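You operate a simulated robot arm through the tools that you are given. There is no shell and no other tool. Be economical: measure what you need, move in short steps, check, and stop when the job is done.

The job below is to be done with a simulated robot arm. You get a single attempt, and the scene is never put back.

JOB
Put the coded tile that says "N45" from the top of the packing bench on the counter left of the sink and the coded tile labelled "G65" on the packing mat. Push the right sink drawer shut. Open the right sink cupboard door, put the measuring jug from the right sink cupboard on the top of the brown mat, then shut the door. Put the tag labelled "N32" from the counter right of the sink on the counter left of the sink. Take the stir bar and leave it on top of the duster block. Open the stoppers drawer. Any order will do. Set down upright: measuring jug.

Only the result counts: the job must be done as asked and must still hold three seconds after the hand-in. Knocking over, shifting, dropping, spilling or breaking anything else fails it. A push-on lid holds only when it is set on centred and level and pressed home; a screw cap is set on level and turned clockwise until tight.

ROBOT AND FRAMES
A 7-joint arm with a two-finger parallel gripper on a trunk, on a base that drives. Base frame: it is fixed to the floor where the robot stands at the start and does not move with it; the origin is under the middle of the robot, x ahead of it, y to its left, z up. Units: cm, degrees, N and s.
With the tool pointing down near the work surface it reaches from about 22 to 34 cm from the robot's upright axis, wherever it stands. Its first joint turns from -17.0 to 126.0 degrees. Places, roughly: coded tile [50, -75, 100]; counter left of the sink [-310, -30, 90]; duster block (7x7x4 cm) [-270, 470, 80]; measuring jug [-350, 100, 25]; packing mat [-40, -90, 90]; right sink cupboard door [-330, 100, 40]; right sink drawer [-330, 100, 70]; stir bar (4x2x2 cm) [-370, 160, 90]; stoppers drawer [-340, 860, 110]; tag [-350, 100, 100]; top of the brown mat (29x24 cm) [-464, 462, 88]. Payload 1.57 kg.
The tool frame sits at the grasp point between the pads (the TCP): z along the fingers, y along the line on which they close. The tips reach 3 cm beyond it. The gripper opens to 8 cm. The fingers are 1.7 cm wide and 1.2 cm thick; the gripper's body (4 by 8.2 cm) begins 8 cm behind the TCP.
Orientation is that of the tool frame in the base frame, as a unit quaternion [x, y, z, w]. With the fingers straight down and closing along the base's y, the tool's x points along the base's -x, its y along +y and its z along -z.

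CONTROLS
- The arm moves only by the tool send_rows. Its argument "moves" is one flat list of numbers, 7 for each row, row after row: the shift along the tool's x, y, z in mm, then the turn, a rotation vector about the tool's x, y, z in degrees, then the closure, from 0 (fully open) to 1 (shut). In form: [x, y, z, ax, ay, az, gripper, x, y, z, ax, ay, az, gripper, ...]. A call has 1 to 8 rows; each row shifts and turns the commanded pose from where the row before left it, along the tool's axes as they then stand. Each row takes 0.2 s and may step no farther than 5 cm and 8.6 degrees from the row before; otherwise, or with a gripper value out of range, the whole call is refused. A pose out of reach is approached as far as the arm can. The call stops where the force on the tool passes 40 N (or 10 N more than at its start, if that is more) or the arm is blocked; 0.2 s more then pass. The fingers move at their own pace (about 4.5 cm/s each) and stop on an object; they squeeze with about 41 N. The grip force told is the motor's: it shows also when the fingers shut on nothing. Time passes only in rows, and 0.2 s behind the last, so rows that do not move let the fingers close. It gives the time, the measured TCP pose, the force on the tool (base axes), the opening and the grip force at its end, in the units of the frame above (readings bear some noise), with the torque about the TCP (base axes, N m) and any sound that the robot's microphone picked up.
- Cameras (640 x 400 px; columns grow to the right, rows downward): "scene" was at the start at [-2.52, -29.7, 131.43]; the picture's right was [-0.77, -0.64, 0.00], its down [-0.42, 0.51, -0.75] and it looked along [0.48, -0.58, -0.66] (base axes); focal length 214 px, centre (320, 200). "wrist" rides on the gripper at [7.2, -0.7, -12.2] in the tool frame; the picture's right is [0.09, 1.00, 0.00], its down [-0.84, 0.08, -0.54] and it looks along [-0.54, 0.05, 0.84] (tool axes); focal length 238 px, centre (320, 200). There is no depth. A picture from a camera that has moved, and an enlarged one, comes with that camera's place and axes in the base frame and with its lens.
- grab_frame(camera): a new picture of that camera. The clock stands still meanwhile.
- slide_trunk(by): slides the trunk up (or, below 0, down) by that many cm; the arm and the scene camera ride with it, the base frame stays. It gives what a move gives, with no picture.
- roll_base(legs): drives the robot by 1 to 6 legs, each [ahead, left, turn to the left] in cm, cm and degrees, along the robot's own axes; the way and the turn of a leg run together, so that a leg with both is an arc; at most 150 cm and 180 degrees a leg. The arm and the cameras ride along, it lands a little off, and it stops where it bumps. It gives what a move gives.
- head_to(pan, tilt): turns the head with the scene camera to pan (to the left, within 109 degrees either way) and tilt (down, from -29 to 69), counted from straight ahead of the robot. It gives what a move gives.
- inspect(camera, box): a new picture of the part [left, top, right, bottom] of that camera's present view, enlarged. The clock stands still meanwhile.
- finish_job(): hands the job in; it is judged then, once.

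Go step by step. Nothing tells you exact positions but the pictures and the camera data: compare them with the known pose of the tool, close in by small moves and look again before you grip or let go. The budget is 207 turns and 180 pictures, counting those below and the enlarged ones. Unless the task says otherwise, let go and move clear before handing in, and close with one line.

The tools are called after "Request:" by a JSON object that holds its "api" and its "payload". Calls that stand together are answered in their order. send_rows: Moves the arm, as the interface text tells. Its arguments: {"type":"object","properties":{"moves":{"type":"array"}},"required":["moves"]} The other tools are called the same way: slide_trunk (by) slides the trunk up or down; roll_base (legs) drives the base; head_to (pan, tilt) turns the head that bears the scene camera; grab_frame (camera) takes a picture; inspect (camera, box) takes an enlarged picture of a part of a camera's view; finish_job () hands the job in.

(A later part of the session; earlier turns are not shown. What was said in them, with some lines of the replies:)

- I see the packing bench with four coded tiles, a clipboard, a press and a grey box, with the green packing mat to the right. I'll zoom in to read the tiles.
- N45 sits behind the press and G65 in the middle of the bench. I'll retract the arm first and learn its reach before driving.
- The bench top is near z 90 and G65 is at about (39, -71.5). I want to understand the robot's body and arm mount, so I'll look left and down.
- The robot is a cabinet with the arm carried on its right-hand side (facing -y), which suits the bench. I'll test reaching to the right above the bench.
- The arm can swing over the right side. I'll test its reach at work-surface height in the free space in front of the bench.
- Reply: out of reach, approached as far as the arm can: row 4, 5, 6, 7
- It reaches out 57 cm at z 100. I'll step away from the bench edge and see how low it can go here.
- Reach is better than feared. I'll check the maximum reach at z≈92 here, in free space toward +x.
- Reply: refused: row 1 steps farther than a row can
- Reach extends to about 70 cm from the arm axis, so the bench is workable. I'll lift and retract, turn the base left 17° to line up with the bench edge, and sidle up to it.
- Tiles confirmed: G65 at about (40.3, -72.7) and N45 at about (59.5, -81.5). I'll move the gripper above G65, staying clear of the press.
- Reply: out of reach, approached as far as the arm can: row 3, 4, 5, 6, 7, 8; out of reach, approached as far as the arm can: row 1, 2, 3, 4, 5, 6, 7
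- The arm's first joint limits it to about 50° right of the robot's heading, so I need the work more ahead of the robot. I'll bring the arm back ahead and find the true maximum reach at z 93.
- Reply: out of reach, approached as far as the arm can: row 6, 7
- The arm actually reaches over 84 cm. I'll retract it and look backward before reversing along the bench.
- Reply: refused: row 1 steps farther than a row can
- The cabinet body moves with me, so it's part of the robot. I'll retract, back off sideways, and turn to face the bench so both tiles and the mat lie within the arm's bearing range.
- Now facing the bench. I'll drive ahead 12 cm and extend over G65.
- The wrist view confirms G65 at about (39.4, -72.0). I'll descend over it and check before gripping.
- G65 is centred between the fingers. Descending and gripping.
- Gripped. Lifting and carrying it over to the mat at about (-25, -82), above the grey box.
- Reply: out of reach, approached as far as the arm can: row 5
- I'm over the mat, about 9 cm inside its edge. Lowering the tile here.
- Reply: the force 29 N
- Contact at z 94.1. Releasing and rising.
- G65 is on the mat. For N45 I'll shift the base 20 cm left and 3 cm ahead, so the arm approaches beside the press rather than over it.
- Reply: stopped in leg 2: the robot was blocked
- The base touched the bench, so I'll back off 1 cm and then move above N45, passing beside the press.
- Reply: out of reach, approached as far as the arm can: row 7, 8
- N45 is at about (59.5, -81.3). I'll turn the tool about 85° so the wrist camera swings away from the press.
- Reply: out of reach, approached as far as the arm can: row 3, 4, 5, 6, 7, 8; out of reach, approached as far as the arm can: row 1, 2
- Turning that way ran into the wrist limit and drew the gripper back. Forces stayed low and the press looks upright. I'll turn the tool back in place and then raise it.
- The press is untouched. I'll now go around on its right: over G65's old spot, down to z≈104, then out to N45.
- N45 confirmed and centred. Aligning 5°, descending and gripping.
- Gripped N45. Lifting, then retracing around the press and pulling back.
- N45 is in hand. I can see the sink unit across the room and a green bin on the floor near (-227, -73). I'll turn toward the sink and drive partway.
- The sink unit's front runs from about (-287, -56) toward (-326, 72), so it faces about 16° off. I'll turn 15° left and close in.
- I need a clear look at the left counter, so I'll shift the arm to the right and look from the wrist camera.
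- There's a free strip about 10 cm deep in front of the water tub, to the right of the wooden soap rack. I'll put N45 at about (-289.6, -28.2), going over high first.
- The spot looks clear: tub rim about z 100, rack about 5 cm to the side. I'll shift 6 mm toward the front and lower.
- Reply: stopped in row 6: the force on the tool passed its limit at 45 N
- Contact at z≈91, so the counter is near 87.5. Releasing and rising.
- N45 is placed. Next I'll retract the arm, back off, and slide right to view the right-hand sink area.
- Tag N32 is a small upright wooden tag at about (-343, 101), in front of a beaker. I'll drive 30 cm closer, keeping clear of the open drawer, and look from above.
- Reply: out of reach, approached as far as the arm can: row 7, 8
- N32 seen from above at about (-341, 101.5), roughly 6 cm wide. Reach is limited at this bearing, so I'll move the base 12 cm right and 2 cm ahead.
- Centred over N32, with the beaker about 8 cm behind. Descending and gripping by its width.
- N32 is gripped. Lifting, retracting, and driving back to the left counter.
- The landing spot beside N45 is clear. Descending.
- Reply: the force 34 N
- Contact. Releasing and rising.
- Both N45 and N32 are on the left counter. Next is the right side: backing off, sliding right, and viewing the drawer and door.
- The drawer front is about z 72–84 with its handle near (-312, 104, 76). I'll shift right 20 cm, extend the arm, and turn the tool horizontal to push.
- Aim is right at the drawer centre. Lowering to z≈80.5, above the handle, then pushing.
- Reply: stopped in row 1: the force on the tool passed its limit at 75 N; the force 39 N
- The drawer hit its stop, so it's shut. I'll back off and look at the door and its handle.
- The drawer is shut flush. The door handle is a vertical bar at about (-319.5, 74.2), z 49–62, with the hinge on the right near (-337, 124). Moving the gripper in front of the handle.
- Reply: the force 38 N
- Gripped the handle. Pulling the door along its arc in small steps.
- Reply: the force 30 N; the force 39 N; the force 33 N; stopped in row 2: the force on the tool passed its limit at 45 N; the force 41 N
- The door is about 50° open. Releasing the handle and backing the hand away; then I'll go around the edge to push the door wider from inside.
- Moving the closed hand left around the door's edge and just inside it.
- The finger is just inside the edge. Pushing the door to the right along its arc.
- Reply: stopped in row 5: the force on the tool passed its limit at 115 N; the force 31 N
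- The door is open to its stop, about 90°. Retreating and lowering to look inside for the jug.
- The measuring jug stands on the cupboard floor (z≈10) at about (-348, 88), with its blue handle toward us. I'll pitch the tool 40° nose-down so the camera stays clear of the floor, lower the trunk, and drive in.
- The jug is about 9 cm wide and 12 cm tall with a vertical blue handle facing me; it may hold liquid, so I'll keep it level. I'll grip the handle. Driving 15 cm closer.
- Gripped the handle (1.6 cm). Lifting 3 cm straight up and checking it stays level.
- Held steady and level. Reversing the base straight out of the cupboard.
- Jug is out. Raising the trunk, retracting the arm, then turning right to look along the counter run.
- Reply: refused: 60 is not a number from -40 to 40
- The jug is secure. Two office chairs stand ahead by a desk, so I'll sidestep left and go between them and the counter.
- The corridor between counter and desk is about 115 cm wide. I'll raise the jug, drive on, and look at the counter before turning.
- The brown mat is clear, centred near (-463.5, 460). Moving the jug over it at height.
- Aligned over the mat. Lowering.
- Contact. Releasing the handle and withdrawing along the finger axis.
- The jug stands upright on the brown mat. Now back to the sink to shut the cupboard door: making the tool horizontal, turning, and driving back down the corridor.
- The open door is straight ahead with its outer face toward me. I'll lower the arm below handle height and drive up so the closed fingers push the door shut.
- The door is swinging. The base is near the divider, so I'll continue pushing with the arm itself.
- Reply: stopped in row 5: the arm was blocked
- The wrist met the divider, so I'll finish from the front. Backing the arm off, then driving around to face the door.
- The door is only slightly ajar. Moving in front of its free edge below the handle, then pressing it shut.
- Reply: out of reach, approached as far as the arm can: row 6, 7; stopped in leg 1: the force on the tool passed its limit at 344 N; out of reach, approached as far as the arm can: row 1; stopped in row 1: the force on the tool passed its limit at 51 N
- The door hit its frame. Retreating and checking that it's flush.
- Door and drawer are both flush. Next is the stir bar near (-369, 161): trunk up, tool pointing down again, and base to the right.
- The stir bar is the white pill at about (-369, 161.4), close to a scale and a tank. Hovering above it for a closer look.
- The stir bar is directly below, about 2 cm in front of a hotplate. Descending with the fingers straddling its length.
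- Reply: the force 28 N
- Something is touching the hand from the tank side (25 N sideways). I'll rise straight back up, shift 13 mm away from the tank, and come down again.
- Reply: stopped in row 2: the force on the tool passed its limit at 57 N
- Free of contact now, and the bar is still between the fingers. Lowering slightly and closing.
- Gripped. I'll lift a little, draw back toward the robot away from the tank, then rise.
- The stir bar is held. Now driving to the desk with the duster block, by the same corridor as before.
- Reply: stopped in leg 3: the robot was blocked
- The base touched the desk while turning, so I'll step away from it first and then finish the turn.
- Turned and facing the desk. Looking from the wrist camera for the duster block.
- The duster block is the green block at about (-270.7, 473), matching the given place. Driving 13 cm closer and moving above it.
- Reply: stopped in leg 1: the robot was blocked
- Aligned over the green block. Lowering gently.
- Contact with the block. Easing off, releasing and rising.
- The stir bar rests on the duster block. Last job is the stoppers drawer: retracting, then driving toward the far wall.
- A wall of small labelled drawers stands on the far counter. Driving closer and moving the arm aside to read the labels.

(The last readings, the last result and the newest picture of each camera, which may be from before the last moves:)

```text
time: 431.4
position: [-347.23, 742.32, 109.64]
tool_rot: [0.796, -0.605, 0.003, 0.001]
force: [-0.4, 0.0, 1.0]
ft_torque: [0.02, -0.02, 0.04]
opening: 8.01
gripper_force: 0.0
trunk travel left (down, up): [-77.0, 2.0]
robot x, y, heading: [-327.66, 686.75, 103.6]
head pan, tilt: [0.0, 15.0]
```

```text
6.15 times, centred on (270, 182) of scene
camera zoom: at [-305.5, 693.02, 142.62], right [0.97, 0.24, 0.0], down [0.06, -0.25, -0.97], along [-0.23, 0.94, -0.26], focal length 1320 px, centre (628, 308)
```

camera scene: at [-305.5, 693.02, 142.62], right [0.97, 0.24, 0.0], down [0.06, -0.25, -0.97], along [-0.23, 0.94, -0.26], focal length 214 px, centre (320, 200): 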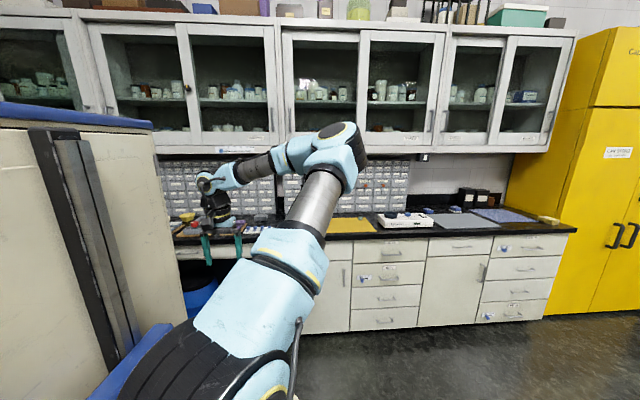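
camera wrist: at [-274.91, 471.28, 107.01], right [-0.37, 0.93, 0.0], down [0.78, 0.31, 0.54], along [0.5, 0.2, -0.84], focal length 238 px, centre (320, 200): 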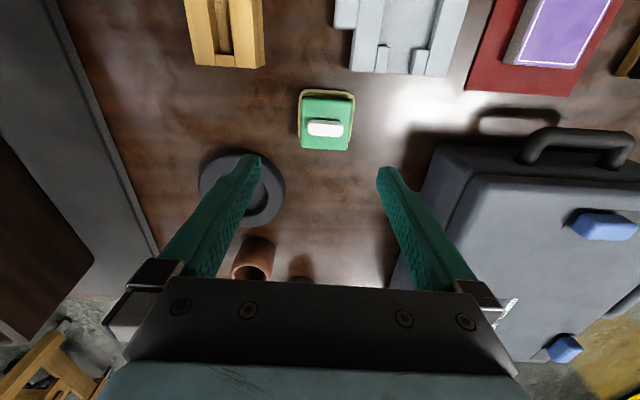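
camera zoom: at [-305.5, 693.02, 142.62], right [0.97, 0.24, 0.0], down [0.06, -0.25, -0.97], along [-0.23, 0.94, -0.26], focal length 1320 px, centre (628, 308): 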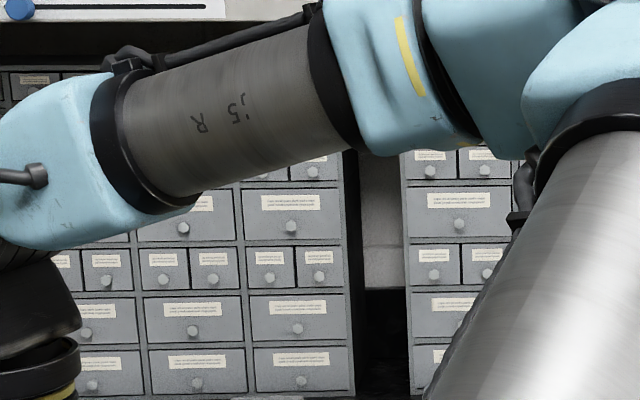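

BEADS and WAX have orange knobs at z≈109; STOPPERS is most likely just left of BEADS, hidden by the arm. I'll turn the tool horizontal, which also clears the view, and shift right.

Request:
{"api": "send_rows", "payload": {"moves": [-40, -20, 0, 0, -4, 0, 0, -40, -20, 0, 0, 0, 0, 0, -40, -20, 0, 0, 0, 0, 0, 0, 0, 0, 0, -8.5, 0, 0, 0, 0, 0, 0, -8.5, 0, 0, 0, 0, 0, 0, -8.5, 0, 0, 0, 0, 0, 0, -8.5, 0, 0, 0, 0, 0, 0, -8.5, 0, 0]}}

Request:
{"api": "send_rows", "payload": {"moves": [0, 0, 0, 0, -8.5, 0, 0, 0, 0, 0, 0, -8.5, 0, 0, 0, 0, 0, 0, -8.5, 0, 0, 0, 0, 0, 0, -8.5, 0, 0, 0, 0, 0, 0, -8.5, 0, 0, 0, 0, 0, 0, -1, 0, 0]}}

Request:
{"api": "roll_base", "payload": {"legs": [[10, -28, 2]]}}

Request:
{"api": "grab_frame", "payload": {"camera": "scene"}}

```text
time: 433.2
position: [-344.82, 755.57, 110.57]
tool_rot: [0.732, -0.556, -0.312, -0.24]
force: [0.1, -0.4, 0.8]
ft_torque: [-0.02, 0.0, -0.01]
opening: 8.0
gripper_force: 0.0
trunk travel left (down, up): [-77.0, 2.0]
robot x, y, heading: [-327.89, 686.26, 103.9]
head pan, tilt: [0.0, 15.0]
```

```text
time: 434.6
position: [-344.82, 755.8, 110.57]
tool_rot: [0.564, -0.428, -0.561, -0.429]
force: [-0.5, -0.6, -0.2]
ft_torque: [0.0, -0.02, -0.04]
opening: 7.99
gripper_force: 0.1
trunk travel left (down, up): [-77.0, 2.0]
robot x, y, heading: [-327.88, 686.46, 104.0]
head pan, tilt: [0.0, 15.0]
```

```text
time: 436.6
position: [-324.42, 771.74, 110.53]
tool_rot: [0.572, -0.419, -0.568, -0.419]
force: [-0.3, -0.7, -0.8]
ft_torque: [0.0, 0.01, 0.01]
opening: 8.03
gripper_force: 0.1
trunk travel left (down, up): [-77.0, 2.0]
robot x, y, heading: [-304.18, 703.25, 106.2]
head pan, tilt: [0.0, 15.0]
```

```text
31 pictures are left
camera scene: at [-282.57, 710.62, 142.62], right [0.96, 0.28, 0.0], down [0.07, -0.25, -0.97], along [-0.27, 0.93, -0.26], focal length 214 px, centre (320, 200)
```

scene: 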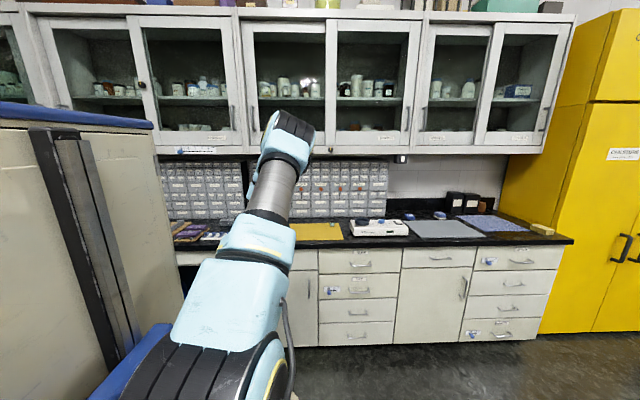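

Request:
{"api": "inspect", "payload": {"camera": "scene", "box": [290, 155, 395, 220]}}

```text
6.10 times, centred on (342, 188) of scene
camera zoom: at [-282.57, 710.62, 142.62], right [0.96, 0.28, 0.0], down [0.07, -0.25, -0.97], along [-0.27, 0.93, -0.26], focal length 1307 px, centre (183, 276)
```

zoom: 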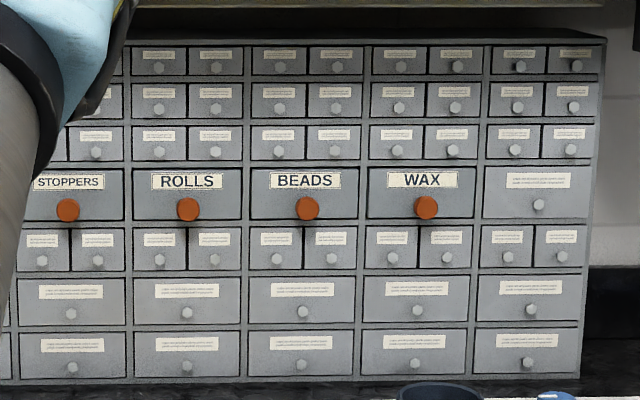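

STOPPERS found: the leftmost orange knob, at about (-336, 847, 111). Driving forward 45 cm and lining up with it.

Request:
{"api": "roll_base", "payload": {"legs": [[45, 0, 0]]}}

Request:
{"api": "send_rows", "payload": {"moves": [0, -35, 0, 0, 0, 0, 0, 0, -35, 0, 0, 0, 0, 0, 0, -35, 0, 0, 0, 0, 0]}}

Request:
{"api": "grab_frame", "payload": {"camera": "wrist"}}

```text
time: 439.2
position: [-336.46, 814.68, 110.51]
tool_rot: [0.571, -0.419, -0.568, -0.419]
force: [0.6, -0.4, -0.1]
ft_torque: [-0.02, 0.02, -0.01]
opening: 8.0
gripper_force: 0.1
trunk travel left (down, up): [-77.0, 2.0]
robot x, y, heading: [-316.78, 746.15, 105.9]
head pan, tilt: [0.0, 15.0]
```

```text
time: 440.1
position: [-326.59, 817.7, 110.65]
tool_rot: [0.572, -0.418, -0.568, -0.418]
force: [-0.2, -0.1, -0.4]
ft_torque: [-0.01, -0.02, 0.0]
opening: 8.0
gripper_force: 0.1
trunk travel left (down, up): [-77.0, 2.0]
robot x, y, heading: [-316.54, 746.12, 106.0]
head pan, tilt: [0.0, 15.0]
```

```text
29 pictures are left
camera wrist: at [-322.19, 806.12, 103.52], right [-0.95, -0.3, -0.1], down [0.08, -0.54, 0.84], along [-0.3, 0.79, 0.54], focal length 238 px, centre (320, 200)
```

wrist: 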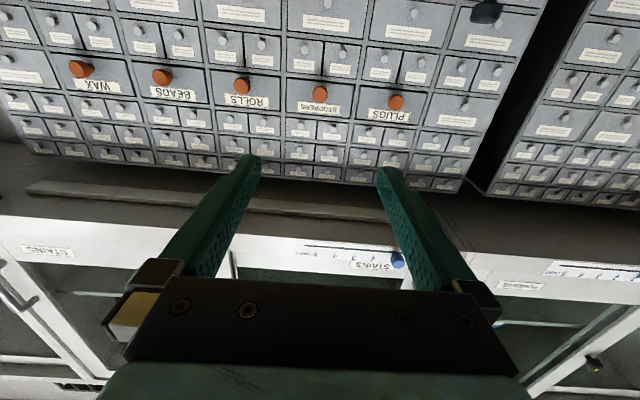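

Lined up with STOPPERS between the fingers. Approaching.

Request:
{"api": "send_rows", "payload": {"moves": [7, 0, 45, 0, 0, 0, 0, 0, 0, 45, 0, 0, 0, 0, 0, 0, 45, 0, 0, 0, 0, 0, 0, 45, 0, 0, 0, 0, 0, 0, 45, 0, 0, 0, 0, 0, 0, 30, 0, 0, 0, 0]}}

Request:
{"api": "grab_frame", "payload": {"camera": "wrist"}}

```text
time: 441.4
position: [-333.92, 842.17, 109.53]
tool_rot: [0.572, -0.419, -0.568, -0.418]
force: [0.1, -0.6, -0.6]
ft_torque: [-0.02, -0.01, 0.06]
opening: 7.98
gripper_force: 0.0
trunk travel left (down, up): [-77.0, 2.0]
robot x, y, heading: [-316.76, 746.32, 105.7]
head pan, tilt: [0.0, 15.0]
```

```text
28 pictures are left
camera wrist: at [-329.61, 830.48, 102.53], right [-0.95, -0.3, -0.1], down [0.08, -0.54, 0.84], along [-0.3, 0.79, 0.54], focal length 238 px, centre (320, 200)
```

wrist: 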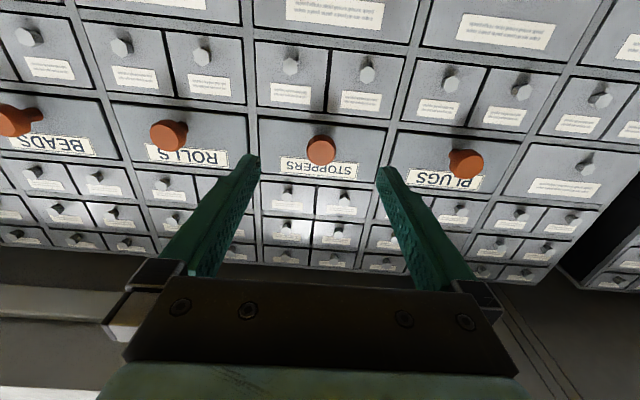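

Request:
{"api": "send_rows", "payload": {"moves": [4, 0, 20, 0, 0, 0, 0, 0, 0, 10, 0, 0, 0, 0, 0, 0, 5, 0, 0, 0, 0, 0, 0, 0, 0, 0, 0, 0]}}

Request:
{"api": "grab_frame", "payload": {"camera": "wrist"}}

```text
time: 442.4
position: [-334.93, 845.33, 109.35]
tool_rot: [0.572, -0.418, -0.568, -0.418]
force: [-0.3, -0.7, -0.7]
ft_torque: [0.01, -0.01, -0.03]
opening: 8.01
gripper_force: 0.1
trunk travel left (down, up): [-77.0, 2.0]
robot x, y, heading: [-316.69, 746.2, 105.8]
head pan, tilt: [0.0, 15.0]
```

```text
27 pictures are left
camera wrist: at [-330.58, 833.83, 102.23], right [-0.95, -0.3, -0.1], down [0.08, -0.54, 0.84], along [-0.3, 0.79, 0.54], focal length 238 px, centre (320, 200)
```

wrist: 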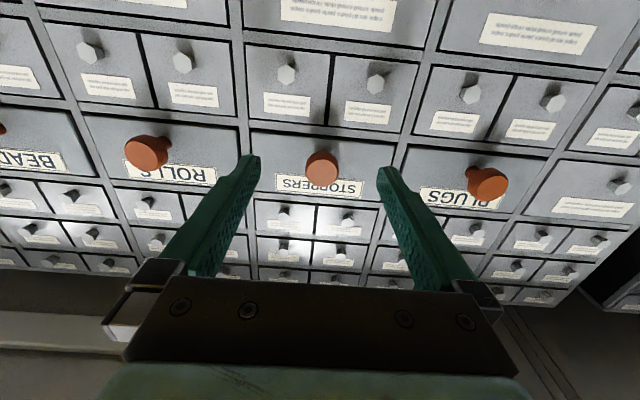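

Request:
{"api": "send_rows", "payload": {"moves": [1, 1, 10, 0, 0, 0, 0, 0, 0, 8, 0, 0, 0, 0, 0, 0, 0, 0, 0, 0, 0, 0, 0, 0, 0, 0, 0, 1, 0, 0, 0, 0, 0, 0, 1, 0, 0, 0, 0, 0, 0, 1, 0, 0, 0, 0, 0, 0, 1, 0, 0, 0, 0, 0, 0, 1]}}

Request:
{"api": "grab_frame", "payload": {"camera": "wrist"}}

```text
time: 444.2
position: [-335.55, 846.96, 109.03]
tool_rot: [0.572, -0.418, -0.569, -0.418]
force: [0.2, 0.5, -0.3]
ft_torque: [0.05, 0.03, -0.01]
opening: 0.0
gripper_force: 14.2
trunk travel left (down, up): [-77.0, 2.0]
robot x, y, heading: [-316.42, 746.26, 106.1]
head pan, tilt: [0.0, 15.0]
```

```text
26 pictures are left
camera wrist: at [-331.21, 835.51, 102.11], right [-0.95, -0.3, -0.1], down [0.08, -0.54, 0.84], along [-0.3, 0.79, 0.54], focal length 238 px, centre (320, 200)
```

wrist: 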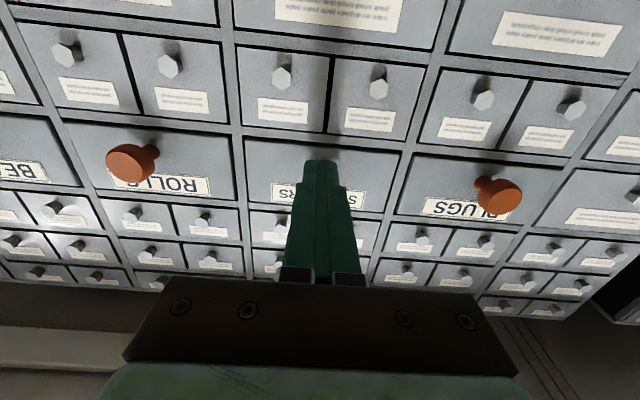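

The fingers closed just short of the knob: it sits deeper (f≈910) and slightly higher (z≈110.4). Opening, raising 13 mm and advancing further.

Request:
{"api": "send_rows", "payload": {"moves": [-6, 0, -20, 0, 0, 0, 0, -6, 0, 0, 0, 0, 0, 0, 0, 0, 0, 0, 0, 0, 0, 0, 0, 0, 0, 0, 0, 0, 0, 0, 20, 0, 0, 0, 0, 0, 0, 12, 0, 0, 0, 0]}}

Request:
{"api": "grab_frame", "payload": {"camera": "wrist"}}

```text
time: 445.6
position: [-336.01, 848.35, 110.39]
tool_rot: [0.572, -0.418, -0.568, -0.418]
force: [-0.3, 0.0, 0.8]
ft_torque: [-0.01, -0.01, -0.01]
opening: 8.0
gripper_force: 0.1
trunk travel left (down, up): [-77.0, 2.0]
robot x, y, heading: [-316.41, 746.13, 105.7]
head pan, tilt: [0.0, 15.0]
```

```text
25 pictures are left
camera wrist: at [-331.73, 836.8, 103.36], right [-0.95, -0.3, -0.1], down [0.08, -0.54, 0.84], along [-0.3, 0.79, 0.54], focal length 238 px, centre (320, 200)
```

wrist: 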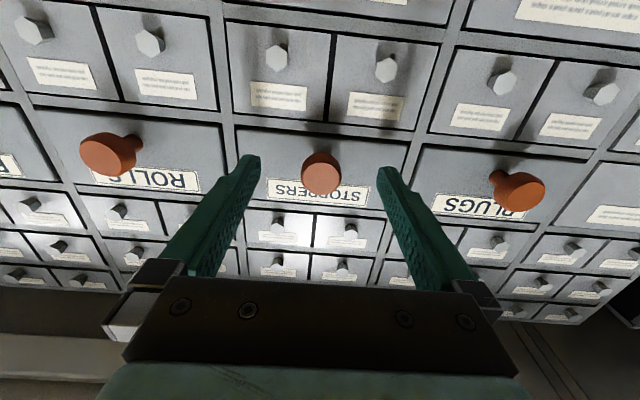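

Request:
{"api": "send_rows", "payload": {"moves": [-9, 0, 0, 0, 0, 0, 0, 0, 0, 12, 0, 0, 0, 0, 0, 0, 8, 0, 0, 0, 0, 0, 0, 0, 0, 0, 0, 0]}}

Request:
{"api": "grab_frame", "payload": {"camera": "wrist"}}

```text
time: 446.6
position: [-336.45, 850.16, 111.41]
tool_rot: [0.572, -0.419, -0.567, -0.419]
force: [4.8, -12.9, 0.8]
ft_torque: [0.09, 0.06, 0.67]
opening: 7.97
gripper_force: 0.2
trunk travel left (down, up): [-77.0, 2.0]
robot x, y, heading: [-316.47, 746.15, 105.9]
head pan, tilt: [0.0, 15.0]
```

```text
24 pictures are left
camera wrist: at [-332.18, 838.59, 104.36], right [-0.95, -0.3, -0.1], down [0.08, -0.54, 0.84], along [-0.3, 0.79, 0.54], focal length 238 px, centre (320, 200)
```

wrist: 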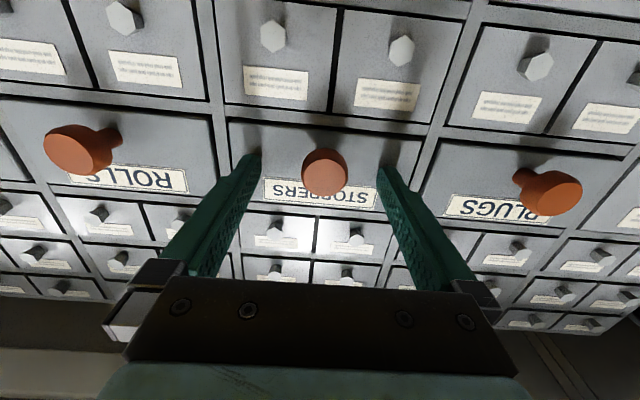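

The tips touch the drawer face, so the knob must lie between them. Closing.

Request:
{"api": "send_rows", "payload": {"moves": [0, 1, -3, 0, 0, 0, 0, 0, 0, 0, 0, 0, 0, 1, 0, 0, 0, 0, 0, 0, 1, 0, 0, 0, 0, 0, 0, 1, 0, 0, 0, 0, 0, 0, 1, 0, 0, 0, 0, 0, 0, 1]}}

```text
time: 448.1
position: [-336.54, 849.86, 111.36]
tool_rot: [0.571, -0.419, -0.568, -0.419]
force: [-2.7, -0.1, 0.6]
ft_torque: [0.01, 0.06, 0.24]
opening: 2.76
gripper_force: 31.9
trunk travel left (down, up): [-77.0, 2.0]
robot x, y, heading: [-316.65, 745.87, 105.7]
head pan, tilt: [0.0, 15.0]
```

Gripped the knob. Pulling the drawer straight out.

Request:
{"api": "send_rows", "payload": {"moves": [0, 0, -20, 0, 0, 0, 1, 0, 0, -20, 0, 0, 0, 1, 0, 0, -20, 0, 0, 0, 1, 0, 0, -20, 0, 0, 0, 1, 0, 0, -20, 0, 0, 0, 1]}}

Request:
{"api": "grab_frame", "payload": {"camera": "wrist"}}

```text
time: 449.2
position: [-333.57, 840.56, 111.39]
tool_rot: [0.572, -0.42, -0.567, -0.419]
force: [-0.8, 0.2, -8.4]
ft_torque: [-0.48, -0.2, 0.33]
opening: 2.77
gripper_force: 38.2
trunk travel left (down, up): [-77.0, 2.0]
robot x, y, heading: [-316.68, 746.08, 105.5]
head pan, tilt: [0.0, 15.0]
```

```text
23 pictures are left
camera wrist: at [-329.25, 828.94, 104.33], right [-0.95, -0.3, -0.1], down [0.08, -0.54, 0.84], along [-0.3, 0.79, 0.53], focal length 238 px, centre (320, 200)
```

wrist: 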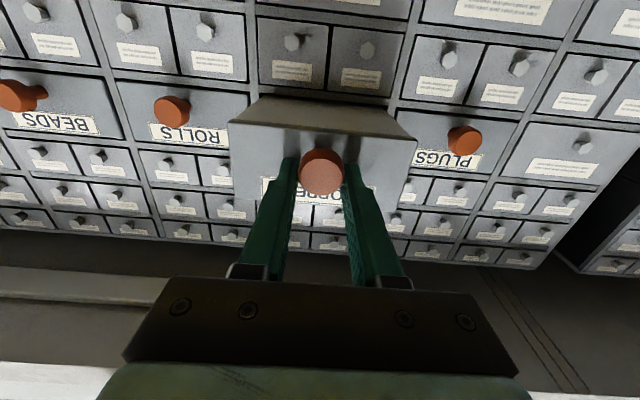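

The drawer is sliding out, about 9.5 cm so far. Pulling a bit more.

Request:
{"api": "send_rows", "payload": {"moves": [0, 0, -15, 0, 0, 0, 1, 0, 0, -15, 0, 0, 0, 1, 0, 0, -15, 0, 0, 0, 1, 0, 0, -10, 0, 0, 0, 1]}}

Request:
{"api": "grab_frame", "payload": {"camera": "wrist"}}

```text
time: 450.0
position: [-332.49, 837.45, 112.53]
tool_rot: [-0.563, 0.414, 0.575, 0.426]
force: [1.2, 1.9, 7.2]
ft_torque: [0.17, 0.03, 0.0]
opening: 0.02
gripper_force: 21.1
trunk travel left (down, up): [-77.0, 2.0]
robot x, y, heading: [-316.68, 745.94, 105.9]
head pan, tilt: [0.0, 15.0]
stopped in row 3: the force on the tool passed its limit at 79 N (the readings are from after the stop); the commanded pose is now the measured one
```

```text
22 pictures are left
camera wrist: at [-328.35, 826.12, 105.24], right [-0.95, -0.29, -0.1], down [0.09, -0.56, 0.82], along [-0.3, 0.77, 0.56], focal length 238 px, centre (320, 200)
```

wrist: 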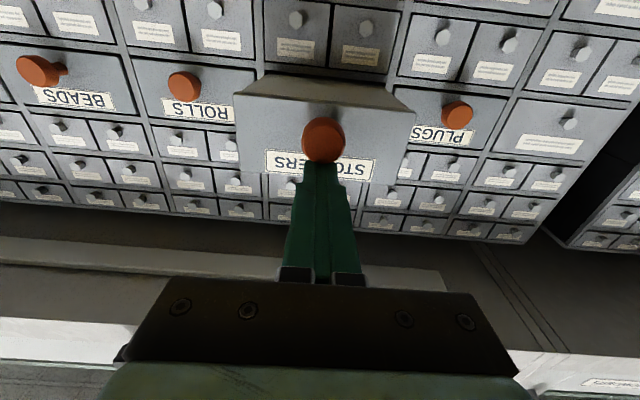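

The drawer reached its stop, fully open, and the fingers slipped off the knob. Withdrawing clear and checking.

Request:
{"api": "send_rows", "payload": {"moves": [0, 0, -40, 0, 0, 0, 1, 0, 0, -45, 0, 0, 0, 1, 0, 0, -45, 0, 0, 0, 1, 0, 0, -45, 0, 0, 0, 1]}}

Request:
{"api": "roll_base", "payload": {"legs": [[-30, 0, 0]]}}

Request:
{"api": "grab_frame", "payload": {"camera": "wrist"}}

Request:
{"api": "inspect", "payload": {"camera": "scene", "box": [230, 140, 390, 240]}}

```text
time: 451.0
position: [-326.98, 820.68, 112.01]
tool_rot: [-0.564, 0.414, 0.575, 0.425]
force: [0.5, -1.0, -1.1]
ft_torque: [0.01, -0.01, 0.0]
opening: 0.01
gripper_force: 21.3
trunk travel left (down, up): [-77.0, 2.0]
robot x, y, heading: [-316.99, 746.16, 105.6]
head pan, tilt: [0.0, 15.0]
```

```text
time: 453.1
position: [-318.44, 791.25, 112.05]
tool_rot: [-0.565, 0.415, 0.573, 0.424]
force: [0.5, 0.0, 0.5]
ft_torque: [0.0, 0.0, -0.01]
opening: 0.01
gripper_force: 21.6
trunk travel left (down, up): [-77.0, 2.0]
robot x, y, heading: [-308.15, 716.44, 105.8]
head pan, tilt: [0.0, 15.0]
```

```text
21 pictures are left
camera wrist: at [-314.25, 779.86, 104.69], right [-0.95, -0.29, -0.1], down [0.09, -0.56, 0.83], along [-0.29, 0.78, 0.56], focal length 238 px, centre (320, 200)
```

wrist: 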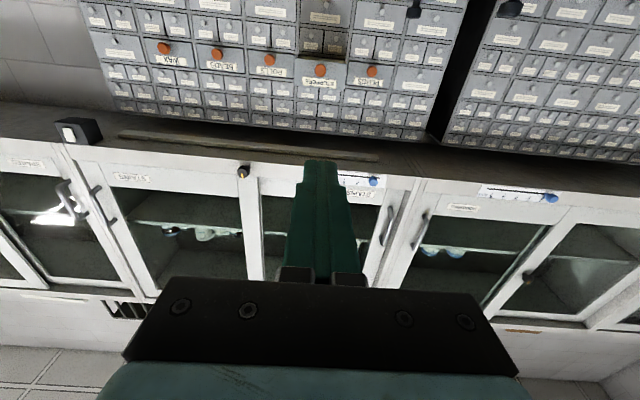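

```text
4.00 times, centred on (310, 190) of scene
camera zoom: at [-286.43, 723.87, 142.62], right [0.96, 0.27, 0.0], down [0.07, -0.25, -0.97], along [-0.26, 0.93, -0.26], focal length 858 px, centre (360, 240)
```

zoom: 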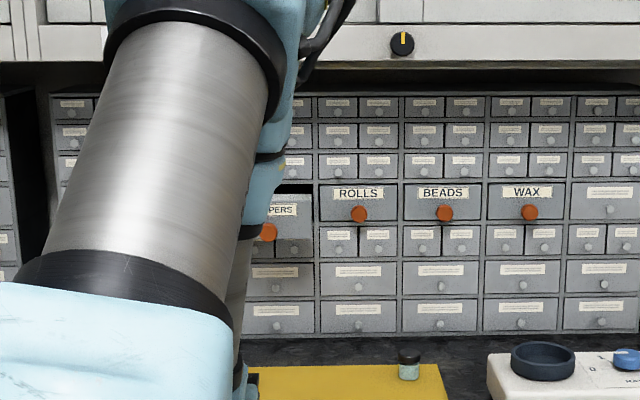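

The STOPPERS drawer is open and everything else has been set in place and released, with the arm clear. Handing in.

Request:
{"api": "finish_job", "payload": {}}

```text
The job is handed in.
```

I did every part of the job and handed it in, but I don't know the verdict. One risk: while I was picking up the stir bar, the hand pressed against something beside the tank (up to 57 N). I saw no sign in the wrist pictures that anything had moved.
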